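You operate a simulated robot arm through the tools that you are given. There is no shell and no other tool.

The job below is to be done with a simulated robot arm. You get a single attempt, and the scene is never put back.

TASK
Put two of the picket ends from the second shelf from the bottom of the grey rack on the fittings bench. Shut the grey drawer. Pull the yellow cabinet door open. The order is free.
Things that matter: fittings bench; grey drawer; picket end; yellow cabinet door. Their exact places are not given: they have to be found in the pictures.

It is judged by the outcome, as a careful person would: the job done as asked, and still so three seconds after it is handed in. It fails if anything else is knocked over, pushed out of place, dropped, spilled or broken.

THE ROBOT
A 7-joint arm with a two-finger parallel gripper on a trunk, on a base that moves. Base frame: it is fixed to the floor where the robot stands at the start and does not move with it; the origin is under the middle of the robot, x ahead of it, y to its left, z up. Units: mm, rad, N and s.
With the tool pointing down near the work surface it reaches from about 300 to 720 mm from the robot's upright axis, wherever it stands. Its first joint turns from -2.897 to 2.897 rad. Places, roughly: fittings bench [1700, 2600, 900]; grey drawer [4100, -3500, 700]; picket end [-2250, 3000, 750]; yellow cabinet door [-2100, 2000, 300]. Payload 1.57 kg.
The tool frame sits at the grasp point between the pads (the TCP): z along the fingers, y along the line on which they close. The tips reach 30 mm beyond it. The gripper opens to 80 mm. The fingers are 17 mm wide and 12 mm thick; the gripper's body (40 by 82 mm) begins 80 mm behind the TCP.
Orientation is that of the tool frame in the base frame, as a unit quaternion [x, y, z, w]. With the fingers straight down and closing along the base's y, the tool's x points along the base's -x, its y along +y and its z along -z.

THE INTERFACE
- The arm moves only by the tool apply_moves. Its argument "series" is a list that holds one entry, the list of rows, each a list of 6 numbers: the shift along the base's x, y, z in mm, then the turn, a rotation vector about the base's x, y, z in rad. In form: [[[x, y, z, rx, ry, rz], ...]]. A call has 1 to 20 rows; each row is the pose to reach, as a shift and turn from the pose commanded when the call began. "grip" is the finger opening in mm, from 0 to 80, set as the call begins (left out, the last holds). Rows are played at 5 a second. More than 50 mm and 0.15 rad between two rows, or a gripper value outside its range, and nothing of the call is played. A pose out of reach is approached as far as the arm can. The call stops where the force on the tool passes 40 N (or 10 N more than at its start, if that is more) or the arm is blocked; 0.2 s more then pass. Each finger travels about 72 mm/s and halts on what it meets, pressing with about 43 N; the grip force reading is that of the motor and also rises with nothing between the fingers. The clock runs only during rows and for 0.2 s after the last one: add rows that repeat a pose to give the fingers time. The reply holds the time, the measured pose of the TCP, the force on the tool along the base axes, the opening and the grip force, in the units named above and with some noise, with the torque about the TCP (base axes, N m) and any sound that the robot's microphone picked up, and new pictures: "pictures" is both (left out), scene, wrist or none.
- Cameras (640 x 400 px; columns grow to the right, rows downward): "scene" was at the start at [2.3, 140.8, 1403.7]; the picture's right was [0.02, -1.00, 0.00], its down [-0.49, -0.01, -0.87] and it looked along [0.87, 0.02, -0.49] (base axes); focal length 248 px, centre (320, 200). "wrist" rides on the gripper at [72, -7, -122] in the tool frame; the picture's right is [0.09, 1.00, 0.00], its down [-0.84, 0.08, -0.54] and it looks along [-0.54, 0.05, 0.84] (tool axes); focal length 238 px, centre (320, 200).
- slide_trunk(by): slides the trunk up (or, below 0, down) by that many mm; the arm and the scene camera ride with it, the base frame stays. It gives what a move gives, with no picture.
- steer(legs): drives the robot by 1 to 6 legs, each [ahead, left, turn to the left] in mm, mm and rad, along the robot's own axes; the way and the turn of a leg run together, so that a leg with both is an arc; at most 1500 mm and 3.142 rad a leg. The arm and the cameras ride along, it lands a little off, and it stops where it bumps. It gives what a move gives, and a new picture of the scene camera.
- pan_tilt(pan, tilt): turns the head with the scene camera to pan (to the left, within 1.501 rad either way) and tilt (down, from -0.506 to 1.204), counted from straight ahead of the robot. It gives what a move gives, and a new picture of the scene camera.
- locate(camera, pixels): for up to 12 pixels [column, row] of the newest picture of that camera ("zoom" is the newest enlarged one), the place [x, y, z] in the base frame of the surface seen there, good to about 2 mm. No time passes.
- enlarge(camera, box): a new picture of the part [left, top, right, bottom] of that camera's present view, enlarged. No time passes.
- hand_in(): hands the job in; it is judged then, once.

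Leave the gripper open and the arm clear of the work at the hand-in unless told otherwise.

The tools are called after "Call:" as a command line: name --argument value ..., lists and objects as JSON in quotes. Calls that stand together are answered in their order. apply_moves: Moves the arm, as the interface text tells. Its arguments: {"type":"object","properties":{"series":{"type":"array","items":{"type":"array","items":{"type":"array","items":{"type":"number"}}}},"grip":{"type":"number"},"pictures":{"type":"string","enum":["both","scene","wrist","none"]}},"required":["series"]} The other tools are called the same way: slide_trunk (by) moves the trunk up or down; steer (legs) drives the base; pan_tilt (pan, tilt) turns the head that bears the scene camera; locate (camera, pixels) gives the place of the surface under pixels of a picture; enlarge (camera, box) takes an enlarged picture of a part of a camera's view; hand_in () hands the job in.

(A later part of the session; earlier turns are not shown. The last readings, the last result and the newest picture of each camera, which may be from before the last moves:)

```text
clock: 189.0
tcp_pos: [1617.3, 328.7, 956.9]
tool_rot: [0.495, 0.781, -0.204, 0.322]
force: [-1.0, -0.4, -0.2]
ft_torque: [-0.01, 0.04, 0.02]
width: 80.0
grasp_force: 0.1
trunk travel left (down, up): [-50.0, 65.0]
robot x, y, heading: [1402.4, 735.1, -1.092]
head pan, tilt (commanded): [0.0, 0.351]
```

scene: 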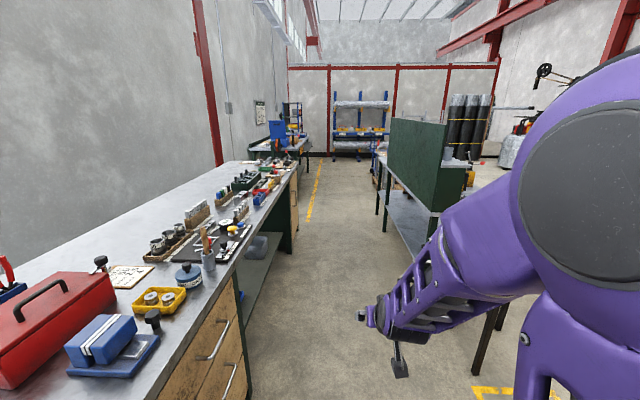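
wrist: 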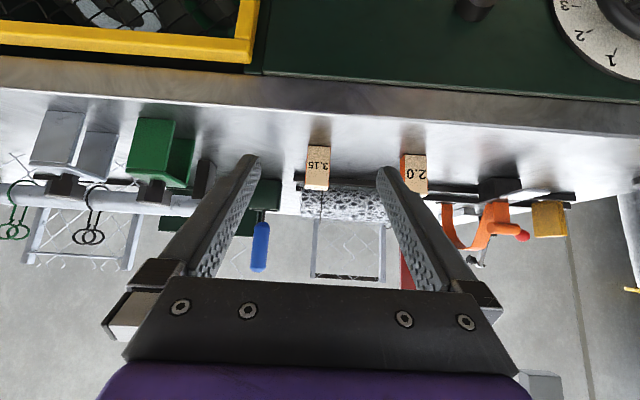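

I locate aisle borders: drawer fronts on the left and table legs/panel on the right.

Call:
locate --camera "scene" --pixels '[[232, 285], [297, 170], [378, 212], [388, 230], [435, 200], [310, 215], [305, 150], [390, 125], [300, 130], [282, 142], [480, 350], [370, 150]]'

```text
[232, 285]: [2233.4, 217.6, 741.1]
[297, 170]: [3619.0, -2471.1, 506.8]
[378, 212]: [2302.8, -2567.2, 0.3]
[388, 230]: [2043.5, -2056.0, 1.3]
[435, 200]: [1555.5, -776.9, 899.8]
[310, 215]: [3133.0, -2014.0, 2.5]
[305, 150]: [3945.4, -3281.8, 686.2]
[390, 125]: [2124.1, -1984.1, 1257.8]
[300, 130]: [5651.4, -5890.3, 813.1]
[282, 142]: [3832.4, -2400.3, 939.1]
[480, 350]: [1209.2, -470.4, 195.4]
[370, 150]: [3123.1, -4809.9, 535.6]
```

Aisle centre is c≈−1565 and I'm on it. I drive 3000 mm down the aisle.

Call:
steer --legs '[[0, 0, -0.013], [1500, 0, 0], [1500, 0, 0]]'

Call:
pan_tilt --pan 0.35 --tilt 0.45

```text
clock: 203.6
tcp_pos: [2952.6, -2299.7, 956.4]
tool_rot: [0.498, 0.778, -0.206, 0.322]
force: [0.0, 0.3, -0.2]
ft_torque: [-0.01, 0.01, -0.05]
width: 79.9
grasp_force: 0.1
trunk travel left (down, up): [-50.0, 65.0]
robot x, y, heading: [2742.7, -1891.6, -1.099]
head pan, tilt (commanded): [0.0, 0.351]
```

scene: 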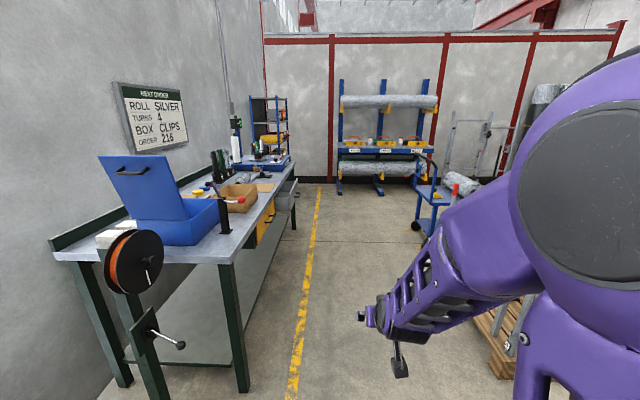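

```text
clock: 204.4
tcp_pos: [2952.5, -2298.8, 956.9]
tool_rot: [0.498, 0.779, -0.205, 0.32]
force: [-0.3, -0.2, -0.5]
ft_torque: [-0.03, 0.05, -0.01]
width: 79.7
grasp_force: 0.0
trunk travel left (down, up): [-50.0, 65.0]
robot x, y, heading: [2738.4, -1892.2, -1.105]
head pan, tilt (commanded): [0.351, 0.45]
```

scene: 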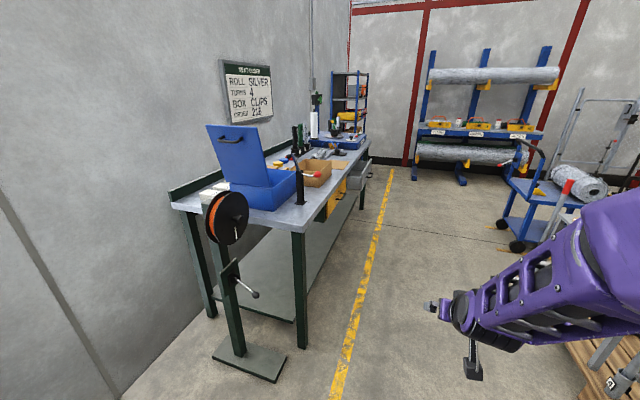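

I enlarge the bench with the drawers at (345,185).

Call:
enlarge --camera "scene" --box '[290, 120, 410, 240]'

Call:
locate --camera "scene" --pixels '[[357, 178], [366, 172], [350, 185], [332, 195], [325, 210], [300, 232], [370, 160], [310, 222], [363, 205], [302, 340], [340, 370], [372, 172]]'

```text
3.33 times, centred on (350, 180) of scene
```

zoom: 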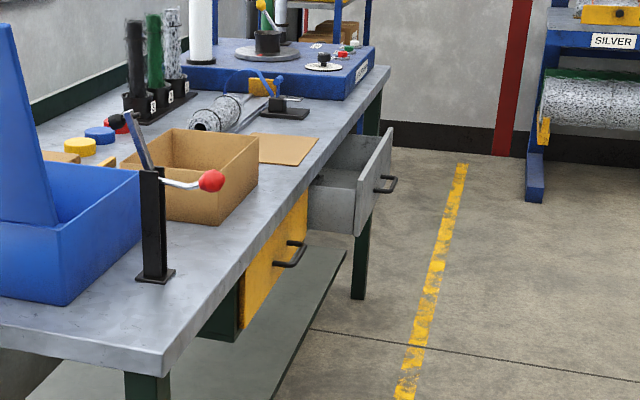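

```text
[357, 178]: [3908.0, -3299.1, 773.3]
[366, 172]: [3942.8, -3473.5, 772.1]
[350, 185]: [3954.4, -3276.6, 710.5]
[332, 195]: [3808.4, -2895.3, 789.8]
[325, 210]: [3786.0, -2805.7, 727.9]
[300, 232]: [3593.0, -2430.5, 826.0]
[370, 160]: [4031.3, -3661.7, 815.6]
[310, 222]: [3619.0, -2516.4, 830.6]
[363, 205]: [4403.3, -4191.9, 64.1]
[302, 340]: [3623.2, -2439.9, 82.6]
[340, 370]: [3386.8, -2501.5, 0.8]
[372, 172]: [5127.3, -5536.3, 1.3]
```

The grey drawer sticks out with a black handle at zoom (385,183). I locate its front panel, sides and handle.

Call:
locate --camera "zoom" --pixels '[[362, 225], [366, 200], [375, 170], [388, 140], [390, 180], [394, 183], [330, 205], [345, 225], [312, 195], [360, 180], [310, 178], [372, 136]]'

Call:
enlarge --camera "scene" --box '[338, 145, 386, 205]'

```text
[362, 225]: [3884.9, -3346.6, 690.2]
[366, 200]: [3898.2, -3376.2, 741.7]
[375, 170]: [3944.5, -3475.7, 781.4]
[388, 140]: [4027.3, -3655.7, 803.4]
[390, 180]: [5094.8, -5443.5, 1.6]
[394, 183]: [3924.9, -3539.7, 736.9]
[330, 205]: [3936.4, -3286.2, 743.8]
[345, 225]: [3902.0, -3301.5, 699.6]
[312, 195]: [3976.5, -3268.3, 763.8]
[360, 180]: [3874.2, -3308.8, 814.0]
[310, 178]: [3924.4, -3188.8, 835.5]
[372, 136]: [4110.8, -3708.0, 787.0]
```

```text
6.67 times, centred on (362, 175) of scene
```

zoom: 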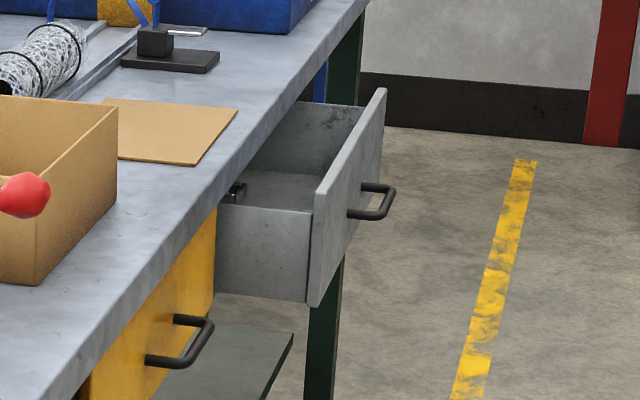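

Drawer front plane at F≈2208 (push direction (0.915, 0.404)); the closed yellow drawer's front is at F≈2320, so ~115 mm to push. I drive to (3433, −3614) and turn to face it.

Call:
steer --legs '[[925, -77, 0], [925, -77, 0]]'

Call:
steer --legs '[[0, 0, 1.521]]'

Call:
pan_tilt --pan 0.0 --tilt 0.7

```text
clock: 213.9
tcp_pos: [3699.3, -4048.0, 956.3]
tool_rot: [0.482, 0.789, -0.199, 0.326]
force: [0.8, 0.3, 0.1]
ft_torque: [0.02, 0.0, 0.0]
width: 80.1
grasp_force: 0.0
trunk travel left (down, up): [-50.0, 65.0]
robot x, y, heading: [3469.6, -3646.7, -1.061]
head pan, tilt (commanded): [0.351, 0.45]
```

scene: 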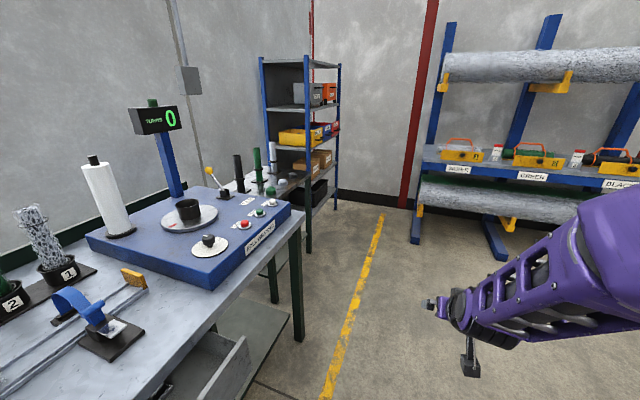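

```text
clock: 218.2
tcp_pos: [3876.4, -3431.7, 956.6]
tool_rot: [-0.206, 0.901, 0.085, 0.372]
force: [0.2, -0.3, 0.1]
ft_torque: [0.01, -0.01, 0.02]
width: 80.2
grasp_force: 0.0
trunk travel left (down, up): [-50.0, 65.0]
robot x, y, heading: [3473.3, -3649.7, 0.487]
head pan, tilt (commanded): [0.351, 0.45]
```

scene: 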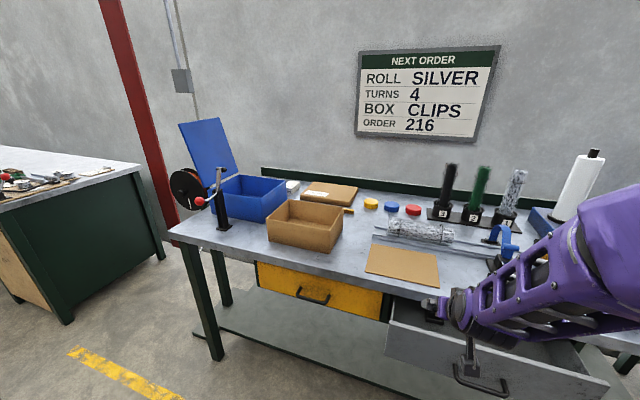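

```text
clock: 219.1
tcp_pos: [3875.0, -3430.7, 956.8]
tool_rot: [-0.206, 0.901, 0.085, 0.372]
force: [0.3, 0.0, 0.1]
ft_torque: [0.03, -0.02, -0.01]
width: 79.7
grasp_force: 0.0
trunk travel left (down, up): [-50.0, 65.0]
robot x, y, heading: [3474.3, -3648.8, 0.489]
head pan, tilt (commanded): [0.0, 0.7]
```

scene: 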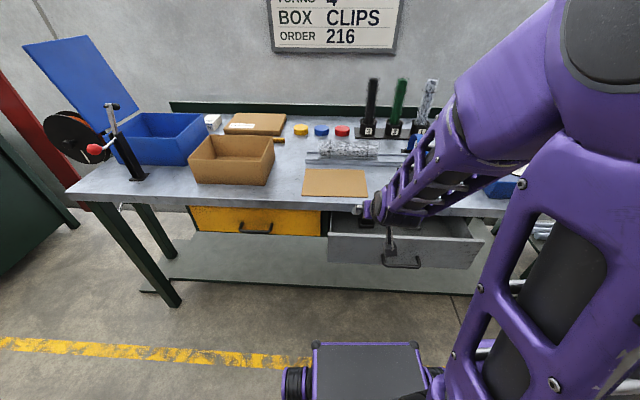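

I enlarge the drawer region and measure the panel and the handle precisely.

Call:
enlarge --camera "scene" --box '[300, 190, 500, 300]'

```text
3.20 times, centred on (400, 245) of scene
```

zoom: 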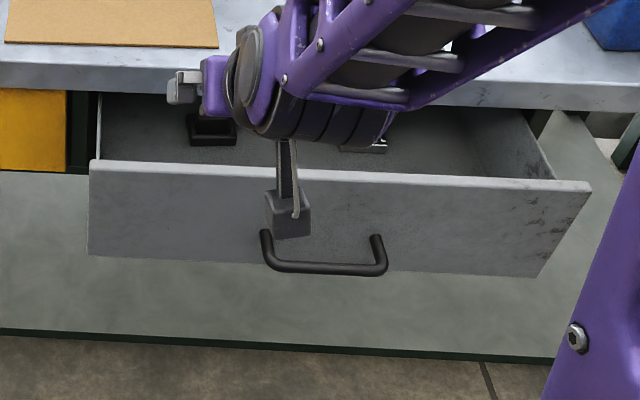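

Call:
locate --camera "zoom" --pixels '[[95, 180], [95, 245], [180, 200], [180, 240], [350, 200], [520, 220], [580, 200], [270, 262], [380, 268], [325, 270], [205, 130], [50, 82]]'

Call:
locate --camera "zoom" --pixels '[[100, 170], [560, 188], [30, 130], [300, 265], [150, 90], [50, 68], [350, 150], [180, 90], [120, 135], [590, 100]]'

```text
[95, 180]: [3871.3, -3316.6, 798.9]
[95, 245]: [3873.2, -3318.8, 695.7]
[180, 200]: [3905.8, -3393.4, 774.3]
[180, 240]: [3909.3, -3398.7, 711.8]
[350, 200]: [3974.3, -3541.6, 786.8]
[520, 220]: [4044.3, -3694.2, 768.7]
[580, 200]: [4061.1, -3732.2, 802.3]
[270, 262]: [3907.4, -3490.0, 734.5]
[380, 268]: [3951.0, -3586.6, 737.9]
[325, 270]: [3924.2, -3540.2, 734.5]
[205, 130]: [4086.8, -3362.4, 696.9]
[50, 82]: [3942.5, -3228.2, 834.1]
```

```text
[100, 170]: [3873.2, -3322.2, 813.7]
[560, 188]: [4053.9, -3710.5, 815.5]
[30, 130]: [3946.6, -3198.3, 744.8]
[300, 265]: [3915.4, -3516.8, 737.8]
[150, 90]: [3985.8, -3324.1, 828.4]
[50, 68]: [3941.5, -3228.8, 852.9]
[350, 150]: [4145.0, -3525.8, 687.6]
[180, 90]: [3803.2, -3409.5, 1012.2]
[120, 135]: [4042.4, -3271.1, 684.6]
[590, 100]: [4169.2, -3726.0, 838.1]
```

Panel front plane F=2143.6 (normal (0.9096, 0.4154)), closed plane ≈2261, handle spans L −4797…−4904, bench edge F=2245. I back off 50 mm, then lower the closed gripper in front of the panel left of the handle.

Call:
steer --legs '[[-50, 0, 0]]'

Call:
apply_moves --series '[[[0, 0, -40, 0, 0, 0], [0, 0, -80, 0, 0, 0], [0, 0, -120, 0, 0, 0], [0, 0, -160, 0, 0, 0], [0, 0, -192, 0, 0, 0], [0, 0, -192, 0, 0, 0]]]' --grip 0 --pictures "both"

```text
clock: 220.0
tcp_pos: [3833.7, -3454.2, 956.6]
tool_rot: [-0.206, 0.902, 0.085, 0.371]
force: [0.0, 0.8, -0.1]
ft_torque: [-0.01, -0.02, 0.03]
width: 80.1
grasp_force: 0.1
trunk travel left (down, up): [-50.0, 65.0]
robot x, y, heading: [3431.1, -3673.1, 0.485]
head pan, tilt (commanded): [0.0, 0.7]
```

scene: 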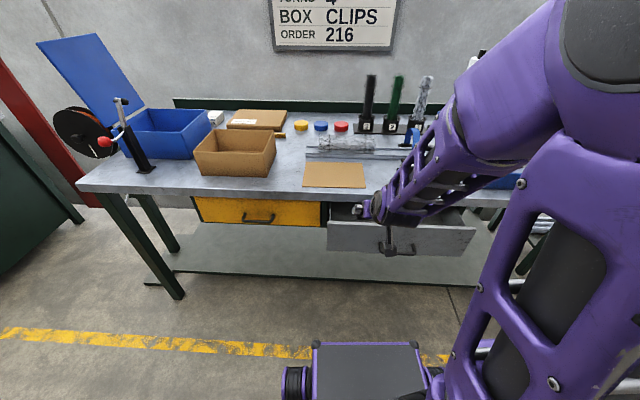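

```text
clock: 221.4
tcp_pos: [3837.1, -3454.0, 762.3]
tool_rot: [-0.205, 0.901, 0.085, 0.373]
force: [0.3, 0.3, -0.4]
ft_torque: [0.02, 0.03, 0.01]
width: 0.0
grasp_force: 21.2
trunk travel left (down, up): [-50.0, 65.0]
robot x, y, heading: [3429.8, -3672.0, 0.487]
head pan, tilt (commanded): [0.0, 0.7]
```

scene: 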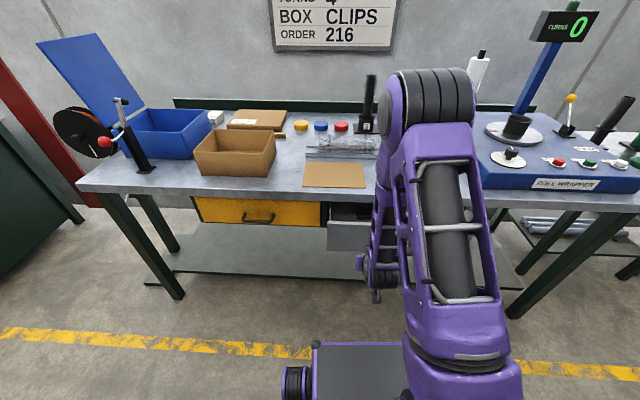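
wrist: 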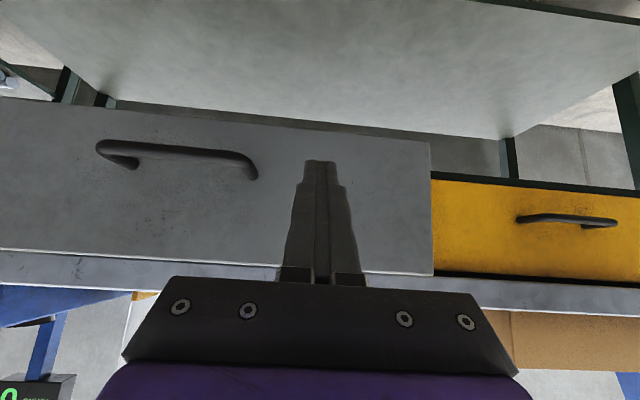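

The closed fingertips face the panel at left of the handle. I push forward slowly ~165 mm along (0.91, 0.415).

Call:
apply_moves --series '[[[18, 8, 0, 0, 0, 0], [36, 17, 0, 0, 0, 0], [50, 23, 0, 0, 0, 0], [60, 27, 0, 0, 0, 0], [70, 32, 0, 0, 0, 0], [80, 36.5, 0, 0, 0, 0], [90, 41, 0, 0, 0, 0], [100, 45.7, 0, 0, 0, 0], [110, 50, 0, 0, 0, 0], [120, 54.8, 0, 0, 0, 0], [130, 59.4, 0, 0, 0, 0], [140, 64, 0, 0, 0, 0], [150, 68.5, 0, 0, 0, 0], [150, 68.5, 0, 0, 0, 0]]]' --grip 0 --pictures "both"

```text
clock: 224.4
tcp_pos: [3983.6, -3387.9, 765.4]
tool_rot: [-0.206, 0.901, 0.085, 0.373]
force: [0.3, 0.5, -0.9]
ft_torque: [0.01, -0.03, -0.03]
width: 0.2
grasp_force: 21.3
trunk travel left (down, up): [-50.0, 65.0]
robot x, y, heading: [3428.4, -3672.9, 0.48]
head pan, tilt (commanded): [0.0, 0.7]
```

scene: 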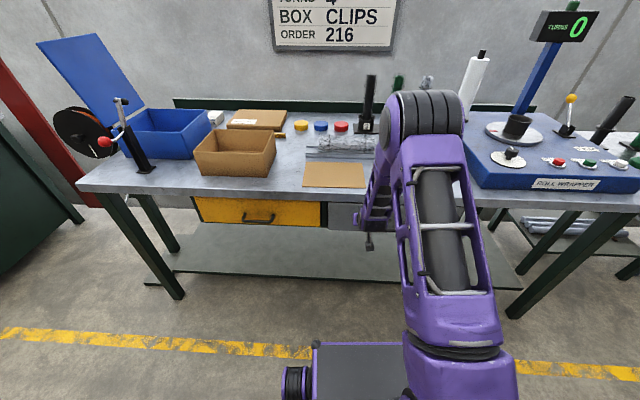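
wrist: 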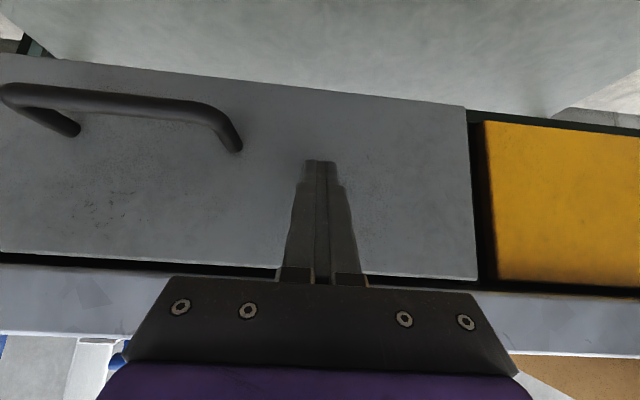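

The drawer went in most of the way. I measure the grey panel against the yellow one.

Call:
locate --camera "wrist" --pixels '[[400, 200], [440, 150], [200, 220], [550, 200], [600, 180], [520, 160], [325, 163], [450, 310]]'

```text
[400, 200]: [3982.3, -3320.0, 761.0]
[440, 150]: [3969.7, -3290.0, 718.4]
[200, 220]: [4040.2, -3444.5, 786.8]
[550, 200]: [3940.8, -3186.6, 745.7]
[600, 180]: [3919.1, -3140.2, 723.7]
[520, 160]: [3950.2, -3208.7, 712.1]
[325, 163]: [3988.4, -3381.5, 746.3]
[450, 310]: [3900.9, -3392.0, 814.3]
```

Grey panel at F=2243.5, yellow at 2260.6: 17 mm remain. I push on in small steps until it stops.

Call:
apply_moves --series '[[[4, 1.8, 0, 0, 0, 0], [8, 3.6, 0, 0, 0, 0], [12, 5.5, 0, 0, 0, 0], [15, 6.9, 0, 0, 0, 0], [17, 7.8, 0, 0, 0, 0], [18, 8.2, 0, 0, 0, 0], [18, 8.2, 0, 0, 0, 0]]]' --grip 0 --pictures "both"

Call:
locate --camera "wrist" --pixels '[[400, 200], [200, 220], [550, 200], [600, 180], [520, 160]]'

```text
clock: 226.0
tcp_pos: [3997.4, -3377.6, 763.4]
tool_rot: [-0.206, 0.902, 0.084, 0.37]
force: [-29.5, -13.8, 7.9]
ft_torque: [-0.18, 0.23, -0.07]
width: 0.0
grasp_force: 21.9
trunk travel left (down, up): [-50.0, 65.0]
robot x, y, heading: [3426.2, -3674.2, 0.484]
head pan, tilt (commanded): [0.0, 0.7]
```

scene: 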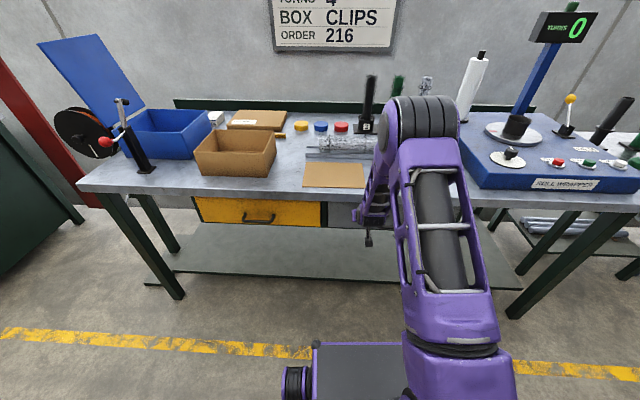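
wrist: 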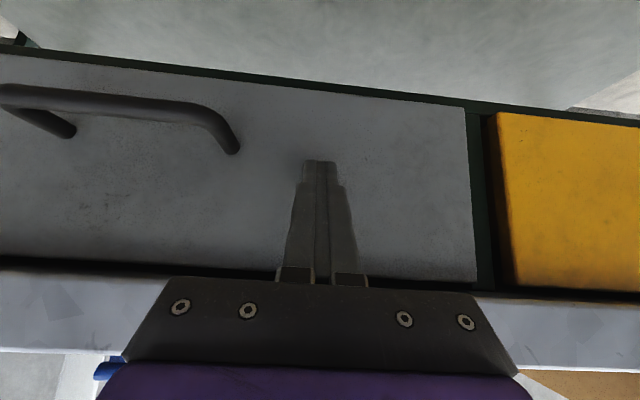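

```text
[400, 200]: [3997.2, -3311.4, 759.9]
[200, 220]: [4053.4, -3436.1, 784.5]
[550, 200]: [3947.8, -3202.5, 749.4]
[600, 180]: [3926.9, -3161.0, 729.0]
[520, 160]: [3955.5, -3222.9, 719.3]
```

Grey panel now flush (2260.3 vs 2260.6) and the stop is felt (32 N). I retract and verify it stays shut.

Call:
apply_moves --series '[[[-20, -9, 0, 0, 0, 0], [-55, -25, 0, 0, 0, 0], [-95, -43, 0, 0, 0, 0], [-135, -62, 0, 0, 0, 0], [-160, -73, 40, 0, 0, 0], [-160, -73, 80, 0, 0, 0], [-160, -73, 80, 0, 0, 0]]]' --grip 0 --pictures "both"

```text
clock: 227.6
tcp_pos: [3838.7, -3453.2, 842.9]
tool_rot: [-0.205, 0.901, 0.084, 0.372]
force: [0.1, -0.7, -0.5]
ft_torque: [-0.01, 0.01, -0.01]
width: 0.1
grasp_force: 21.3
trunk travel left (down, up): [-50.0, 65.0]
robot x, y, heading: [3429.3, -3672.6, 0.484]
head pan, tilt (commanded): [0.0, 0.7]
```

scene: 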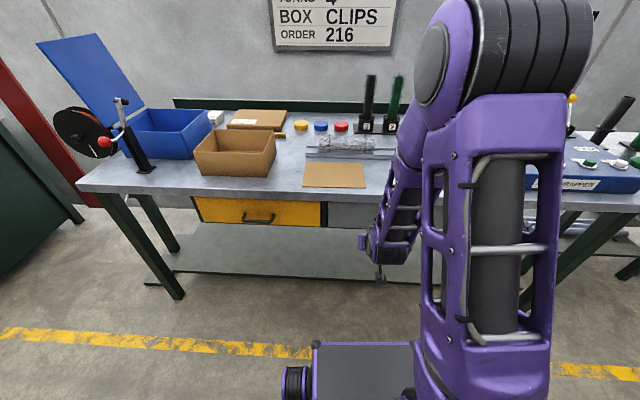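
wrist: 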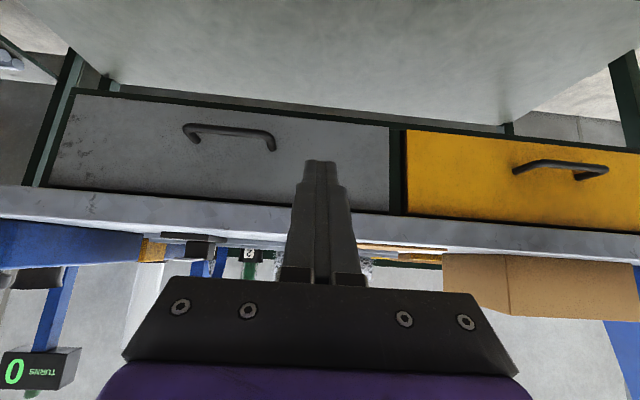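

The drawer stays shut. Now to the cabinet door. I raise the arm, turn left toward the aisle and drive back.

Call:
apply_moves --series '[[[0, 0, 40, 0, 0, 0], [0, 0, 80, 0, 0, 0], [0, 0, 114, 0, 0, 0], [0, 0, 114, 0, 0, 0]]]' --grip 40 --pictures "none"

Call:
steer --legs '[[0, 0, 1.552]]'

Call:
pan_tilt --pan 0.0 --tilt 0.4

```text
clock: 228.6
tcp_pos: [3840.5, -3456.7, 957.3]
tool_rot: [-0.206, 0.901, 0.085, 0.371]
force: [-0.8, 0.0, 0.2]
ft_torque: [-0.01, 0.02, 0.02]
width: 40.0
grasp_force: 0.0
trunk travel left (down, up): [-50.0, 65.0]
robot x, y, heading: [3426.1, -3675.2, 0.487]
head pan, tilt (commanded): [0.0, 0.7]
```

```text
clock: 232.9
tcp_pos: [3210.1, -3262.5, 955.8]
tool_rot: [0.786, -0.487, -0.325, -0.201]
force: [-0.7, -0.3, 0.6]
ft_torque: [0.03, -0.02, -0.01]
width: 40.1
grasp_force: 0.1
trunk travel left (down, up): [-50.0, 65.0]
robot x, y, heading: [3426.4, -3671.3, 2.069]
head pan, tilt (commanded): [0.0, 0.7]
```

scene: 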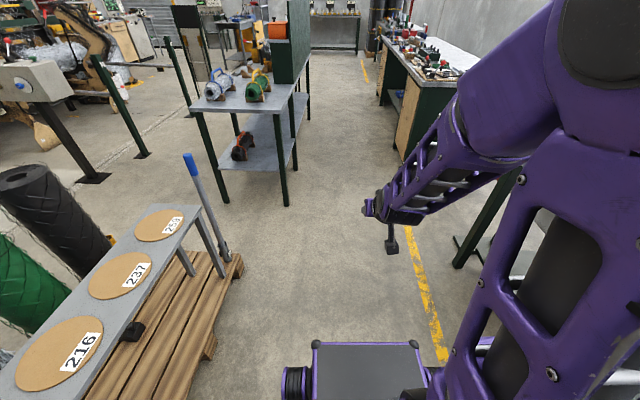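

```text
clock: 233.7
tcp_pos: [3210.3, -3265.0, 955.7]
tool_rot: [0.786, -0.487, -0.325, -0.201]
force: [0.0, -1.0, 0.5]
ft_torque: [-0.02, 0.01, -0.01]
width: 39.9
grasp_force: 0.1
trunk travel left (down, up): [-50.0, 65.0]
robot x, y, heading: [3433.5, -3670.1, 2.065]
head pan, tilt (commanded): [0.0, 0.4]
```

scene: 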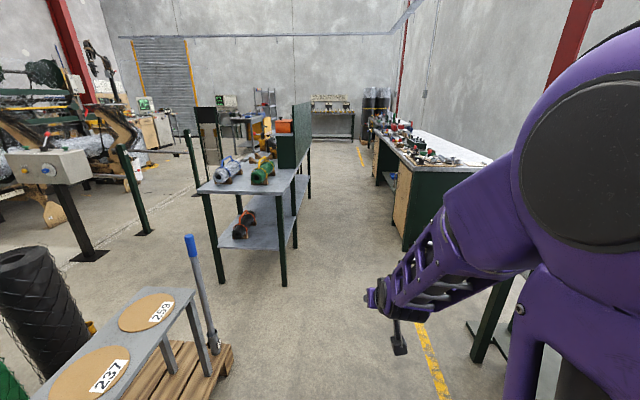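

A pallet with a stand is close on the left. I check its distance and the aisle before driving.

Call:
locate --camera "scene" --pixels '[[230, 350], [212, 345], [285, 285], [405, 250], [468, 350], [222, 285], [300, 240], [390, 210], [330, 300], [480, 360]]'

```text
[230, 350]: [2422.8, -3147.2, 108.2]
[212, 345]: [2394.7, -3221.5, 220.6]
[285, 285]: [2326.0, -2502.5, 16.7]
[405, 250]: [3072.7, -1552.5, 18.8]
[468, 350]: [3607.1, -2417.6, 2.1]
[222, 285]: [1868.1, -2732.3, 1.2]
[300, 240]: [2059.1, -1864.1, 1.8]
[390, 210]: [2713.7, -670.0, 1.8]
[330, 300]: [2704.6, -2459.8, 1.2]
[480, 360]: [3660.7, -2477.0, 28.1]
```

Clearances are fine (400 mm left). I trim the heading and drive 4500 mm back up the aisle.

Call:
steer --legs '[[0, 0, -0.029], [1500, -120, 0], [1500, 0, 0], [1500, 0, 0]]'

Call:
pan_tilt --pan 0.6 --tilt 0.4

```text
refused: leg 2 is longer than a leg can be; nothing moved
```

```text
clock: 234.7
tcp_pos: [3212.1, -3263.2, 953.3]
tool_rot: [0.787, -0.487, -0.322, -0.199]
force: [0.3, -0.2, 0.3]
ft_torque: [0.0, 0.01, 0.02]
width: 40.0
grasp_force: 0.2
trunk travel left (down, up): [-50.0, 65.0]
robot x, y, heading: [3431.8, -3672.9, 2.071]
head pan, tilt (commanded): [0.6, 0.4]
```

scene: 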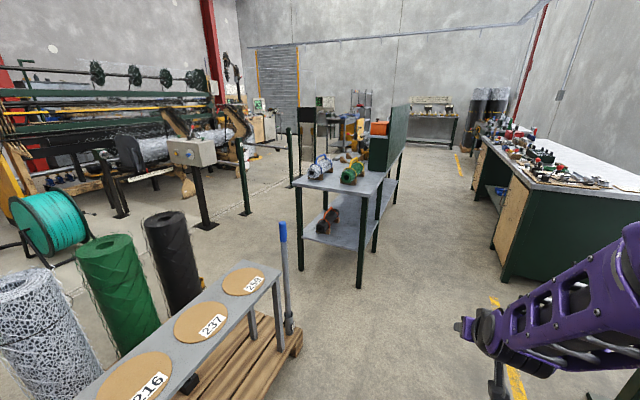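

The leg was too long (diagonal). I use 1480 mm for it.

Call:
steer --legs '[[0, 0, -0.032], [1480, -120, 0], [1500, 0, 0], [1500, 0, 0]]'

Call:
pan_tilt --pan 0.7 --tilt 0.35

```text
clock: 256.6
tcp_pos: [1417.3, 855.4, 954.5]
tool_rot: [0.77, -0.513, -0.315, -0.21]
force: [-0.7, 0.6, -0.2]
ft_torque: [0.02, 0.03, 0.0]
width: 40.0
grasp_force: 0.1
trunk travel left (down, up): [-50.0, 65.0]
robot x, y, heading: [1607.9, 435.9, 2.002]
head pan, tilt (commanded): [0.6, 0.4]
```

scene: 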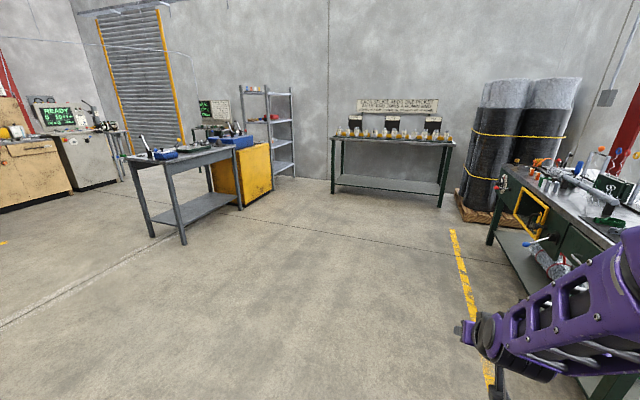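

```text
clock: 257.2
tcp_pos: [1418.2, 853.8, 951.2]
tool_rot: [0.77, -0.515, -0.312, -0.209]
force: [-0.3, -0.7, -0.5]
ft_torque: [0.01, -0.01, -0.02]
width: 40.2
grasp_force: 0.1
trunk travel left (down, up): [-50.0, 65.0]
robot x, y, heading: [1607.3, 434.9, 2.004]
head pan, tilt (commanded): [0.7, 0.351]
```

scene: 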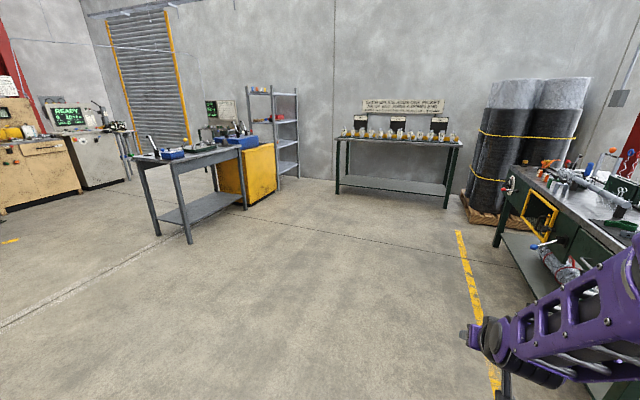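

The space between the grey bench's near end and the machines at left looks open. I locate the boundaries for the route.

Call:
locate --camera "scene" --pixels '[[80, 195], [100, 188], [128, 180], [10, 212], [190, 243], [155, 235], [245, 210], [140, 260], [60, 280], [133, 155], [10, 242], [210, 190]]'

```text
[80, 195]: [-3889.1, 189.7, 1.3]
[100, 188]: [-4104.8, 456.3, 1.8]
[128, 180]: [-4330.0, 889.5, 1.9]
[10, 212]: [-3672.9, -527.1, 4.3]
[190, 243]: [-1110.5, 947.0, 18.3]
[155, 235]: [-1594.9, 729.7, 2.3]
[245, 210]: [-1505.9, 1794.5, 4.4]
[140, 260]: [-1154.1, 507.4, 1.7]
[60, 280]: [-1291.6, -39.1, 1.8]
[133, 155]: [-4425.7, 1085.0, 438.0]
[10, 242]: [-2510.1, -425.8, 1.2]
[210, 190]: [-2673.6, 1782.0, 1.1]
```

The open zone west of the bench reaches x≈−3900. I turn to face −x and drive past the bench's south end (keeping y≈150).

Call:
steer --legs '[[0, 0, 1.137], [1450, 140, 0]]'

Call:
pan_tilt --pan 0.15 --tilt 0.4

```text
clock: 267.3
tcp_pos: [-290.9, 330.9, 951.8]
tool_rot: [0.926, -0.026, -0.377, -0.011]
force: [-0.6, 0.3, -0.7]
ft_torque: [-0.01, 0.0, 0.0]
width: 40.0
grasp_force: 0.1
trunk travel left (down, up): [-50.0, 65.0]
robot x, y, heading: [170.9, 318.0, 3.118]
head pan, tilt (commanded): [0.7, 0.351]
```

scene: 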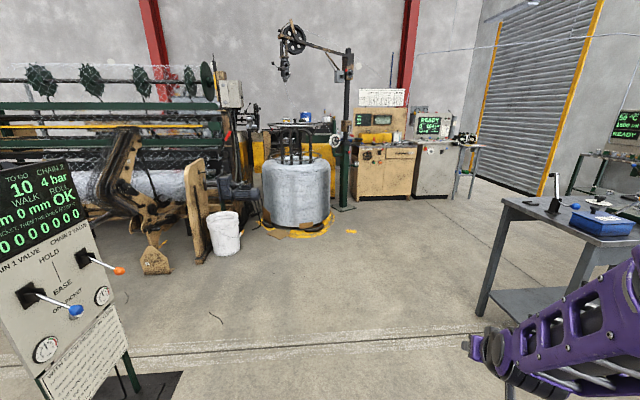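

```text
clock: 268.3
tcp_pos: [-292.6, 329.6, 953.0]
tool_rot: [0.925, -0.026, -0.378, -0.011]
force: [1.5, 0.0, -0.4]
ft_torque: [-0.02, 0.01, 0.0]
width: 39.9
grasp_force: 0.1
trunk travel left (down, up): [-50.0, 65.0]
robot x, y, heading: [171.1, 319.7, 3.123]
head pan, tilt (commanded): [0.15, 0.4]
```

scene: 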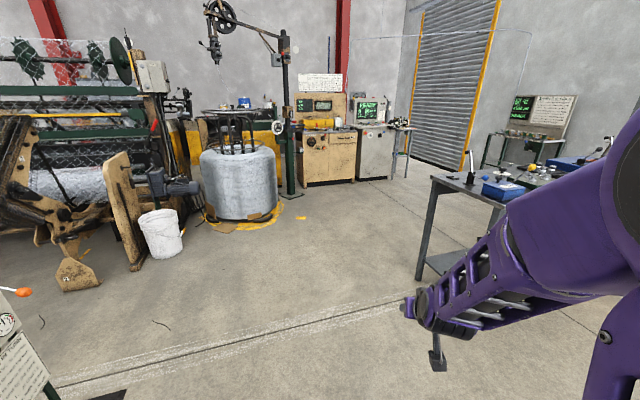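

Call:
locate --camera "scene" --pixels '[[170, 250], [245, 225], [280, 205], [130, 265], [80, 285], [350, 182], [400, 175], [300, 218], [415, 285], [480, 170], [520, 170], [570, 170]]'

```text
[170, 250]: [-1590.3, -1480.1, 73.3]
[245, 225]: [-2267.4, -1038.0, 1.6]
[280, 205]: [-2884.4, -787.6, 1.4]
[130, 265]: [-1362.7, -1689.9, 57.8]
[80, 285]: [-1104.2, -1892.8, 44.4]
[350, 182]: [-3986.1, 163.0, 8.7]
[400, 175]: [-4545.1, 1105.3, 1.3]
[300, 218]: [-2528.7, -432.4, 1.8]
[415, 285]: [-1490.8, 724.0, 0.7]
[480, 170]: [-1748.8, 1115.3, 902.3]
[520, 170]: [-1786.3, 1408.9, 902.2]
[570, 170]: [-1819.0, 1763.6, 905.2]
```

The way is clear. I drive on past the bench end to about (−2450, 300) and turn right to see the cabinet's west face.

Call:
steer --legs '[[1455, 215, 0], [1150, -150, 0], [0, 0, -1.7]]'

Call:
pan_tilt --pan 0.0 --tilt 0.5

```text
clock: 285.7
tcp_pos: [-2419.0, 750.9, 952.0]
tool_rot: [-0.577, 0.724, 0.234, 0.295]
force: [0.3, 0.8, 0.1]
ft_torque: [0.02, -0.03, -0.01]
width: 40.0
grasp_force: 0.1
trunk travel left (down, up): [-50.0, 65.0]
robot x, y, heading: [-2506.6, 298.9, 1.383]
head pan, tilt (commanded): [0.15, 0.4]
```

scene: 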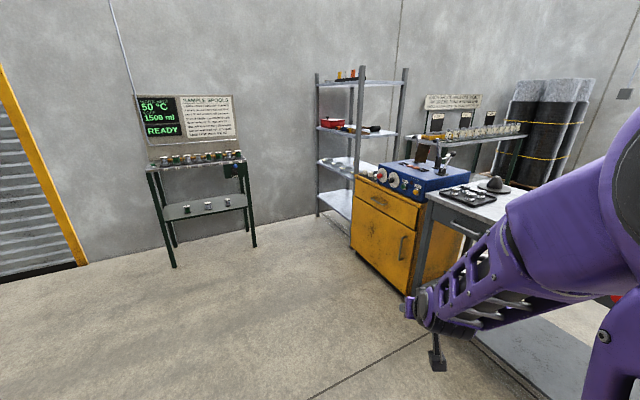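

```text
clock: 286.4
tcp_pos: [-2418.2, 751.0, 952.6]
tool_rot: [-0.578, 0.724, 0.235, 0.295]
force: [-0.1, -0.2, -0.1]
ft_torque: [0.03, 0.01, -0.02]
width: 40.0
grasp_force: 0.1
trunk travel left (down, up): [-50.0, 65.0]
robot x, y, heading: [-2506.6, 295.2, 1.39]
head pan, tilt (commanded): [0.0, 0.499]
```

scene: 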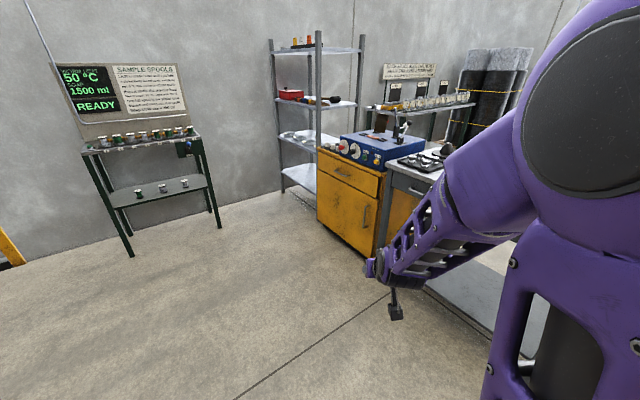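

The yellow cabinet's door with a handle at (363,215) and a drawer above it is now visible. I enlarge it.

Call:
enlarge --camera "scene" --box '[300, 135, 428, 270]'

```text
2.96 times, centred on (364, 202) of scene
```

zoom: 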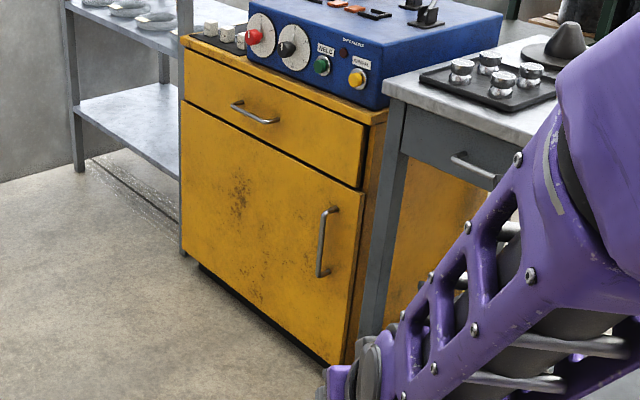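

I locate the door corners and the handle in this zoom.

Call:
locate --camera "zoom" --pixels '[[184, 110], [362, 192], [184, 250], [345, 355], [322, 240], [325, 212], [320, 268], [332, 208], [318, 272], [250, 180], [186, 45], [385, 125]]'

Call:
locate --camera "zoom" --pixels '[[365, 165], [340, 250], [200, 200], [300, 300], [262, 75], [370, 90], [255, 120], [395, 180], [375, 330], [470, 165], [405, 100], [240, 330]]'

```text
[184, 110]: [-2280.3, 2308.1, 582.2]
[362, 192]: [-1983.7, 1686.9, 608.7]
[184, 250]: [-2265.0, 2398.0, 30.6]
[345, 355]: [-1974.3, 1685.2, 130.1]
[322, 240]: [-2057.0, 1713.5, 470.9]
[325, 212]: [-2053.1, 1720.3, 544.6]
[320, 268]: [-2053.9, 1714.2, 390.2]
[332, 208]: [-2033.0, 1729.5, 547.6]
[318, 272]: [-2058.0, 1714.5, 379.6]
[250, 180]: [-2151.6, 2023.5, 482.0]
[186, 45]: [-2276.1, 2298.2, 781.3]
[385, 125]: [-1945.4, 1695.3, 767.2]
```

```text
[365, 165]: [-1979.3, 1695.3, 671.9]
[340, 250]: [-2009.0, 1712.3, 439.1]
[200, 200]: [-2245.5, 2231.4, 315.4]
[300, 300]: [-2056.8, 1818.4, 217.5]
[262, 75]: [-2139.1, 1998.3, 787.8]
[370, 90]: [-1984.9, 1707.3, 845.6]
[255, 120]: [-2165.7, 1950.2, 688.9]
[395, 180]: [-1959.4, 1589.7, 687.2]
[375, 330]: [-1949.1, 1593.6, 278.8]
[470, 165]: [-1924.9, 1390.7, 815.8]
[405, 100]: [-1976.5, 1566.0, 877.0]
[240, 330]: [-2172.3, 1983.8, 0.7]
```

The door (hinge on the left, vertical handle bar at about (−2055, 1715), z 380–548) lies in the plane with inward normal (0.910, 0.415). I check the spool stand on the left, which limits the space for door swing and robot.

Call:
locate --camera "scene" --pixels '[[130, 255], [220, 228], [90, 150], [198, 136], [205, 200], [110, 225], [320, 250], [372, 258], [300, 200], [358, 330]]'

Call:
enlarge --camera "scene" --box '[50, 50, 260, 265]'

```text
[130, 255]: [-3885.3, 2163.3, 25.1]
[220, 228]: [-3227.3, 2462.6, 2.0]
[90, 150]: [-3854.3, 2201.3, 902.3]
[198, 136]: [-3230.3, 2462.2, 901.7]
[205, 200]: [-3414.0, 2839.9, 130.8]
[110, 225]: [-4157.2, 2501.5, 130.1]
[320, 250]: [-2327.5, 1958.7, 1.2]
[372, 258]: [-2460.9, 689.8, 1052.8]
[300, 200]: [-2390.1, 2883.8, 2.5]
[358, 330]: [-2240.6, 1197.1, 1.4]
```

```text
1.86 times, centred on (155, 158) of scene
```

zoom: 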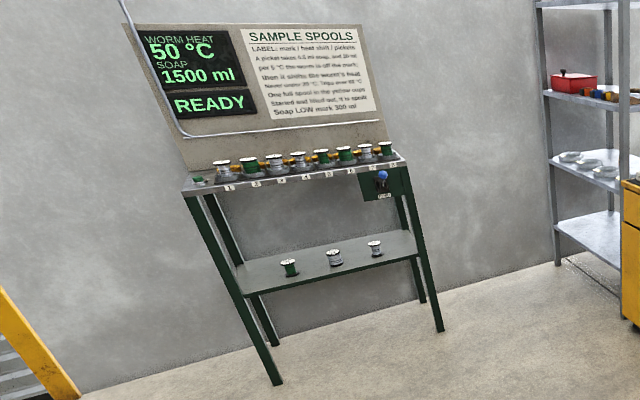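

The spool stand is 970 mm from the hinge: enough room for the swing. I drive to a spot ~750 mm in front of the handle and turn to face the door.

Call:
steer --legs '[[1062, 386, 0], [0, 0, -0.9625]]'

Call:
pan_tilt --pan 0.1 --tilt 0.75

```text
clock: 294.7
tcp_pos: [-2293.8, 1624.9, 952.2]
tool_rot: [-0.195, 0.906, 0.079, 0.368]
force: [0.1, -0.5, 0.5]
ft_torque: [0.0, -0.03, 0.01]
width: 39.8
grasp_force: 0.1
trunk travel left (down, up): [-50.0, 65.0]
robot x, y, heading: [-2710.7, 1420.3, 0.454]
head pan, tilt (commanded): [0.0, 0.499]
```

scene: 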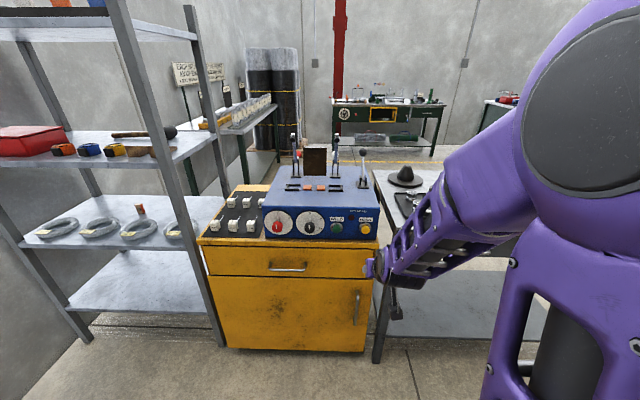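

```text
clock: 295.5
tcp_pos: [-2294.9, 1624.4, 952.1]
tool_rot: [-0.196, 0.905, 0.08, 0.369]
force: [-0.8, -0.2, 1.3]
ft_torque: [0.01, 0.0, -0.02]
width: 39.8
grasp_force: 0.0
trunk travel left (down, up): [-50.0, 65.0]
robot x, y, heading: [-2711.6, 1420.3, 0.461]
head pan, tilt (commanded): [0.099, 0.75]
```

scene: 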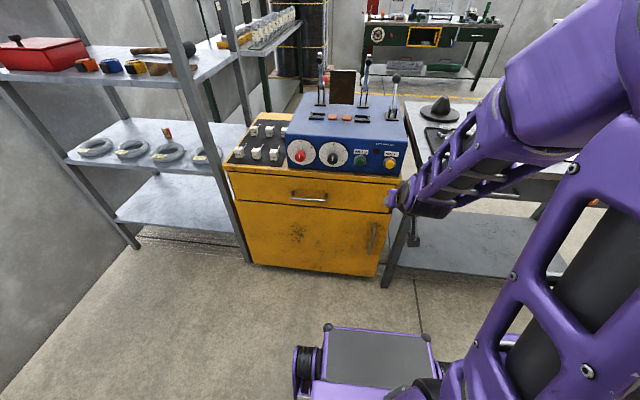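

I enlarge the door and measure the handle again from this nearer position.

Call:
enlarge --camera "scene" --box '[220, 155, 420, 285]'

```text
3.08 times, centred on (320, 220) of scene
```

zoom: 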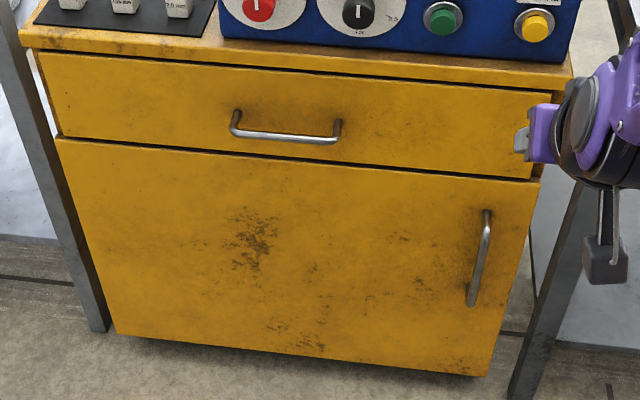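

Call:
locate --camera "zoom" --pixels '[[487, 220], [482, 250], [475, 280], [470, 300], [486, 213], [60, 150], [535, 195], [120, 325], [490, 365], [300, 250], [450, 250], [520, 250]]'

Call:
locate --camera "zoom" --pixels '[[285, 133], [100, 250], [60, 140], [530, 185], [500, 130], [555, 100], [560, 60], [30, 40], [540, 20], [350, 15], [570, 250], [540, 270]]'

```text
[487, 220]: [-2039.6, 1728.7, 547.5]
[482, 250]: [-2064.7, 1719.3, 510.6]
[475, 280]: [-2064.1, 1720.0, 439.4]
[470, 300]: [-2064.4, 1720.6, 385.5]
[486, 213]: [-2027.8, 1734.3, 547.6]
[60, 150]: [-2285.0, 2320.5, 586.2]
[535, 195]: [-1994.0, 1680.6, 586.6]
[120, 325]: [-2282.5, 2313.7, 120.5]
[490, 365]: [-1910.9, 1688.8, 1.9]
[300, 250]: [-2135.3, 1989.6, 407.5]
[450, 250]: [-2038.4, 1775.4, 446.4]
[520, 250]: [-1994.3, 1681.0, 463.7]
```

```text
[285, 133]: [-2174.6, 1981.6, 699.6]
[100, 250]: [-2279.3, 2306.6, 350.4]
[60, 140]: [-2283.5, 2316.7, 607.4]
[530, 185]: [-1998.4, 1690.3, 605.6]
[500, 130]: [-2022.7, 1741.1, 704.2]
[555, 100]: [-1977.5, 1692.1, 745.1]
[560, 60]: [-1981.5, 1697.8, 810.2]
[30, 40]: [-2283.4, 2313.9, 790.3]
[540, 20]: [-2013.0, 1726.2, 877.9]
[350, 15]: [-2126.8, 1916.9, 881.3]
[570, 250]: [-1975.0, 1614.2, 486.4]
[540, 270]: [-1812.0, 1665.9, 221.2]
```

Handle bar: D=−2420, ~42 mm proud of the door, z 385–548. I lower the trunk by 50 mm, open the gripper and bring the tool down with 60° pitch in free space in front of the handle.

Call:
slide_trunk --by -50

Call:
apply_moves --series '[[[0, 0, -35, -0.027, 0.06, 0], [0, 0, -75, -0.054, 0.119, 0], [0, 0, -115, -0.081, 0.179, 0], [0, 0, -155, -0.1085, 0.2384, 0], [0, 0, -195, -0.1085, 0.2384, 0], [0, 0, -235, -0.1085, 0.2384, 0], [0, 0, -235, -0.1085, 0.2384, 0]]]' --grip 80 --pictures "both"

```text
clock: 296.4
tcp_pos: [-2293.9, 1625.9, 902.3]
tool_rot: [-0.195, 0.906, 0.079, 0.369]
force: [-0.2, -0.5, 0.0]
ft_torque: [0.0, 0.02, 0.02]
width: 40.1
grasp_force: 0.1
trunk travel left (down, up): [0.0, 115.0]
robot x, y, heading: [-2709.8, 1421.7, 0.456]
head pan, tilt (commanded): [0.099, 0.75]
```

```text
clock: 298.0
tcp_pos: [-2294.9, 1625.9, 665.9]
tool_rot: [-0.203, 0.946, 0.052, 0.248]
force: [0.6, -0.8, 0.1]
ft_torque: [0.01, -0.02, -0.02]
width: 80.0
grasp_force: 0.1
trunk travel left (down, up): [0.0, 115.0]
robot x, y, heading: [-2707.9, 1421.7, 0.462]
head pan, tilt (commanded): [0.099, 0.75]
```

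scene: 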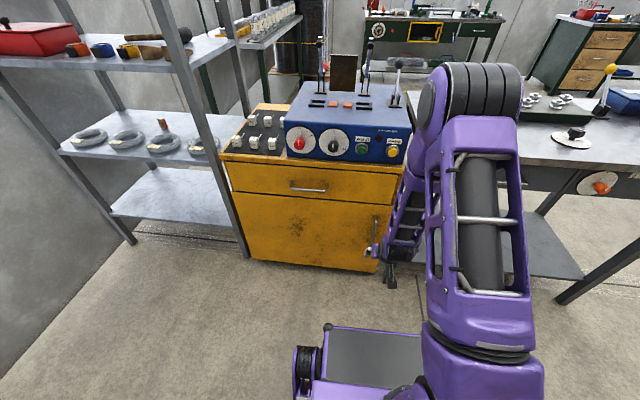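
wrist: 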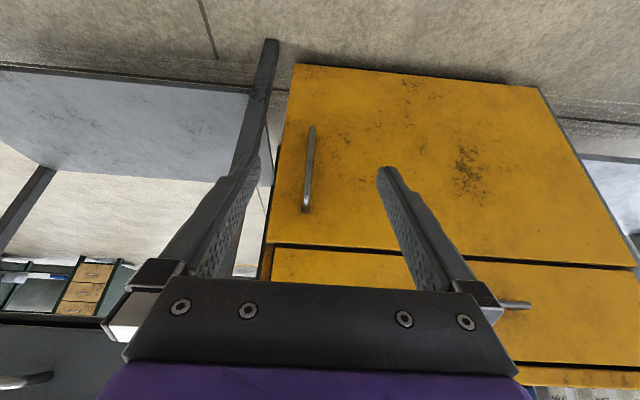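

Good. I lower further to z≈510, still well in front of the handle.

Call:
apply_moves --series '[[[0, 0, -40, 0, 0, 0], [0, 0, -80, 0, 0, 0], [0, 0, -120, 0, 0, 0], [0, 0, -156, 0, 0, 0], [0, 0, -156, 0, 0, 0]]]' --grip 80 --pictures "both"

```text
clock: 299.2
tcp_pos: [-2292.7, 1625.3, 510.4]
tool_rot: [-0.204, 0.946, 0.053, 0.248]
force: [-0.9, 0.9, 0.3]
ft_torque: [0.02, 0.02, -0.01]
width: 80.0
grasp_force: 0.0
trunk travel left (down, up): [0.0, 115.0]
robot x, y, heading: [-2710.4, 1421.1, 0.459]
head pan, tilt (commanded): [0.099, 0.75]
```

scene: 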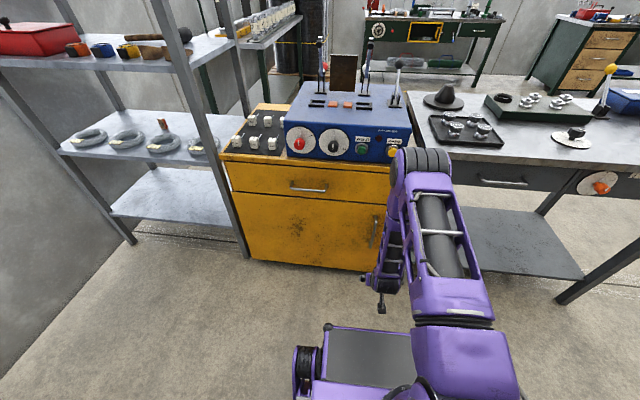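
wrist: 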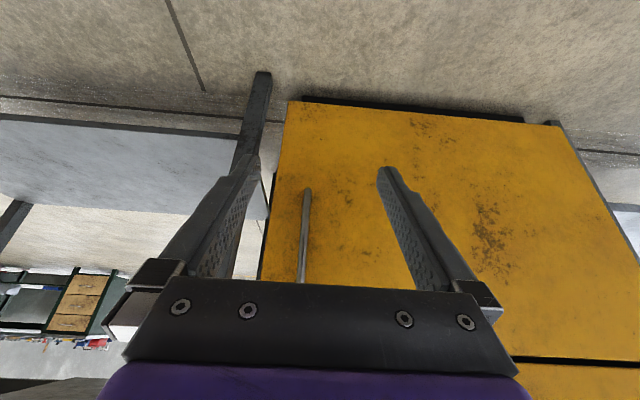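

Handle sits between the fingers' lines. I test the extension: 130 mm forward (still ~100 mm short of the handle), plus 8 mm lateral correction.

Call:
apply_moves --series '[[[33, 10, 0, 0, 0, 0], [65, 22, 0, 0, 0, 0], [95, 35, 0, 0, 0, 0], [121.6, 46.5, 0, 0, 0, 0], [121.6, 46.5, 0, 0, 0, 0]]]' --grip 80 --pictures "wrist"

```text
clock: 300.4
tcp_pos: [-2172.6, 1671.7, 512.2]
tool_rot: [-0.204, 0.946, 0.053, 0.248]
force: [0.1, 0.5, 0.2]
ft_torque: [-0.06, 0.05, -0.01]
width: 80.0
grasp_force: 0.1
trunk travel left (down, up): [0.0, 115.0]
robot x, y, heading: [-2708.6, 1424.5, 0.457]
head pan, tilt (commanded): [0.099, 0.75]
```

wrist: 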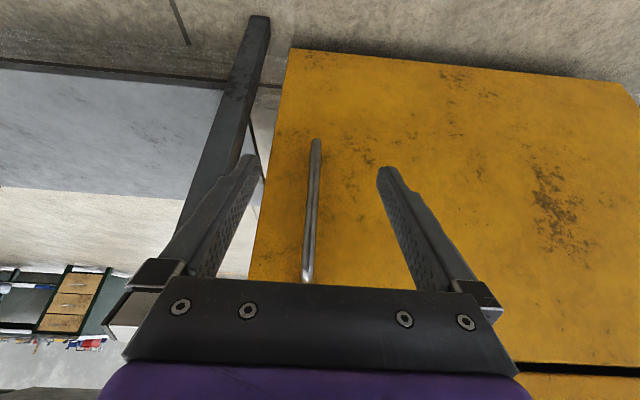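

Reach is fine at R=590. I extend another 60 mm to see whether the full distance can be covered by the arm.

Call:
apply_moves --series '[[[18, 8, 0, 0, 0, 0], [36, 16.5, 0, 0, 0, 0], [54.6, 24.8, 0, 0, 0, 0], [54.6, 24.8, 0, 0, 0, 0]]]' --grip 80 --pictures "wrist"

```text
clock: 301.4
tcp_pos: [-2115.6, 1695.6, 509.7]
tool_rot: [-0.205, 0.946, 0.053, 0.247]
force: [0.6, 0.3, -0.4]
ft_torque: [0.02, 0.0, -0.03]
width: 79.9
grasp_force: 0.1
trunk travel left (down, up): [0.0, 115.0]
robot x, y, heading: [-2715.2, 1420.1, 0.461]
head pan, tilt (commanded): [0.099, 0.75]
```

wrist: 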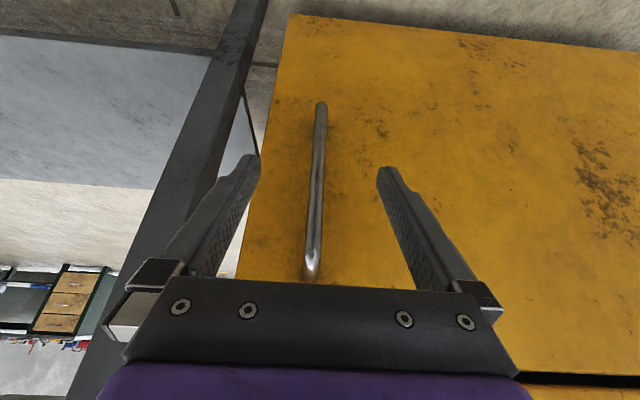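

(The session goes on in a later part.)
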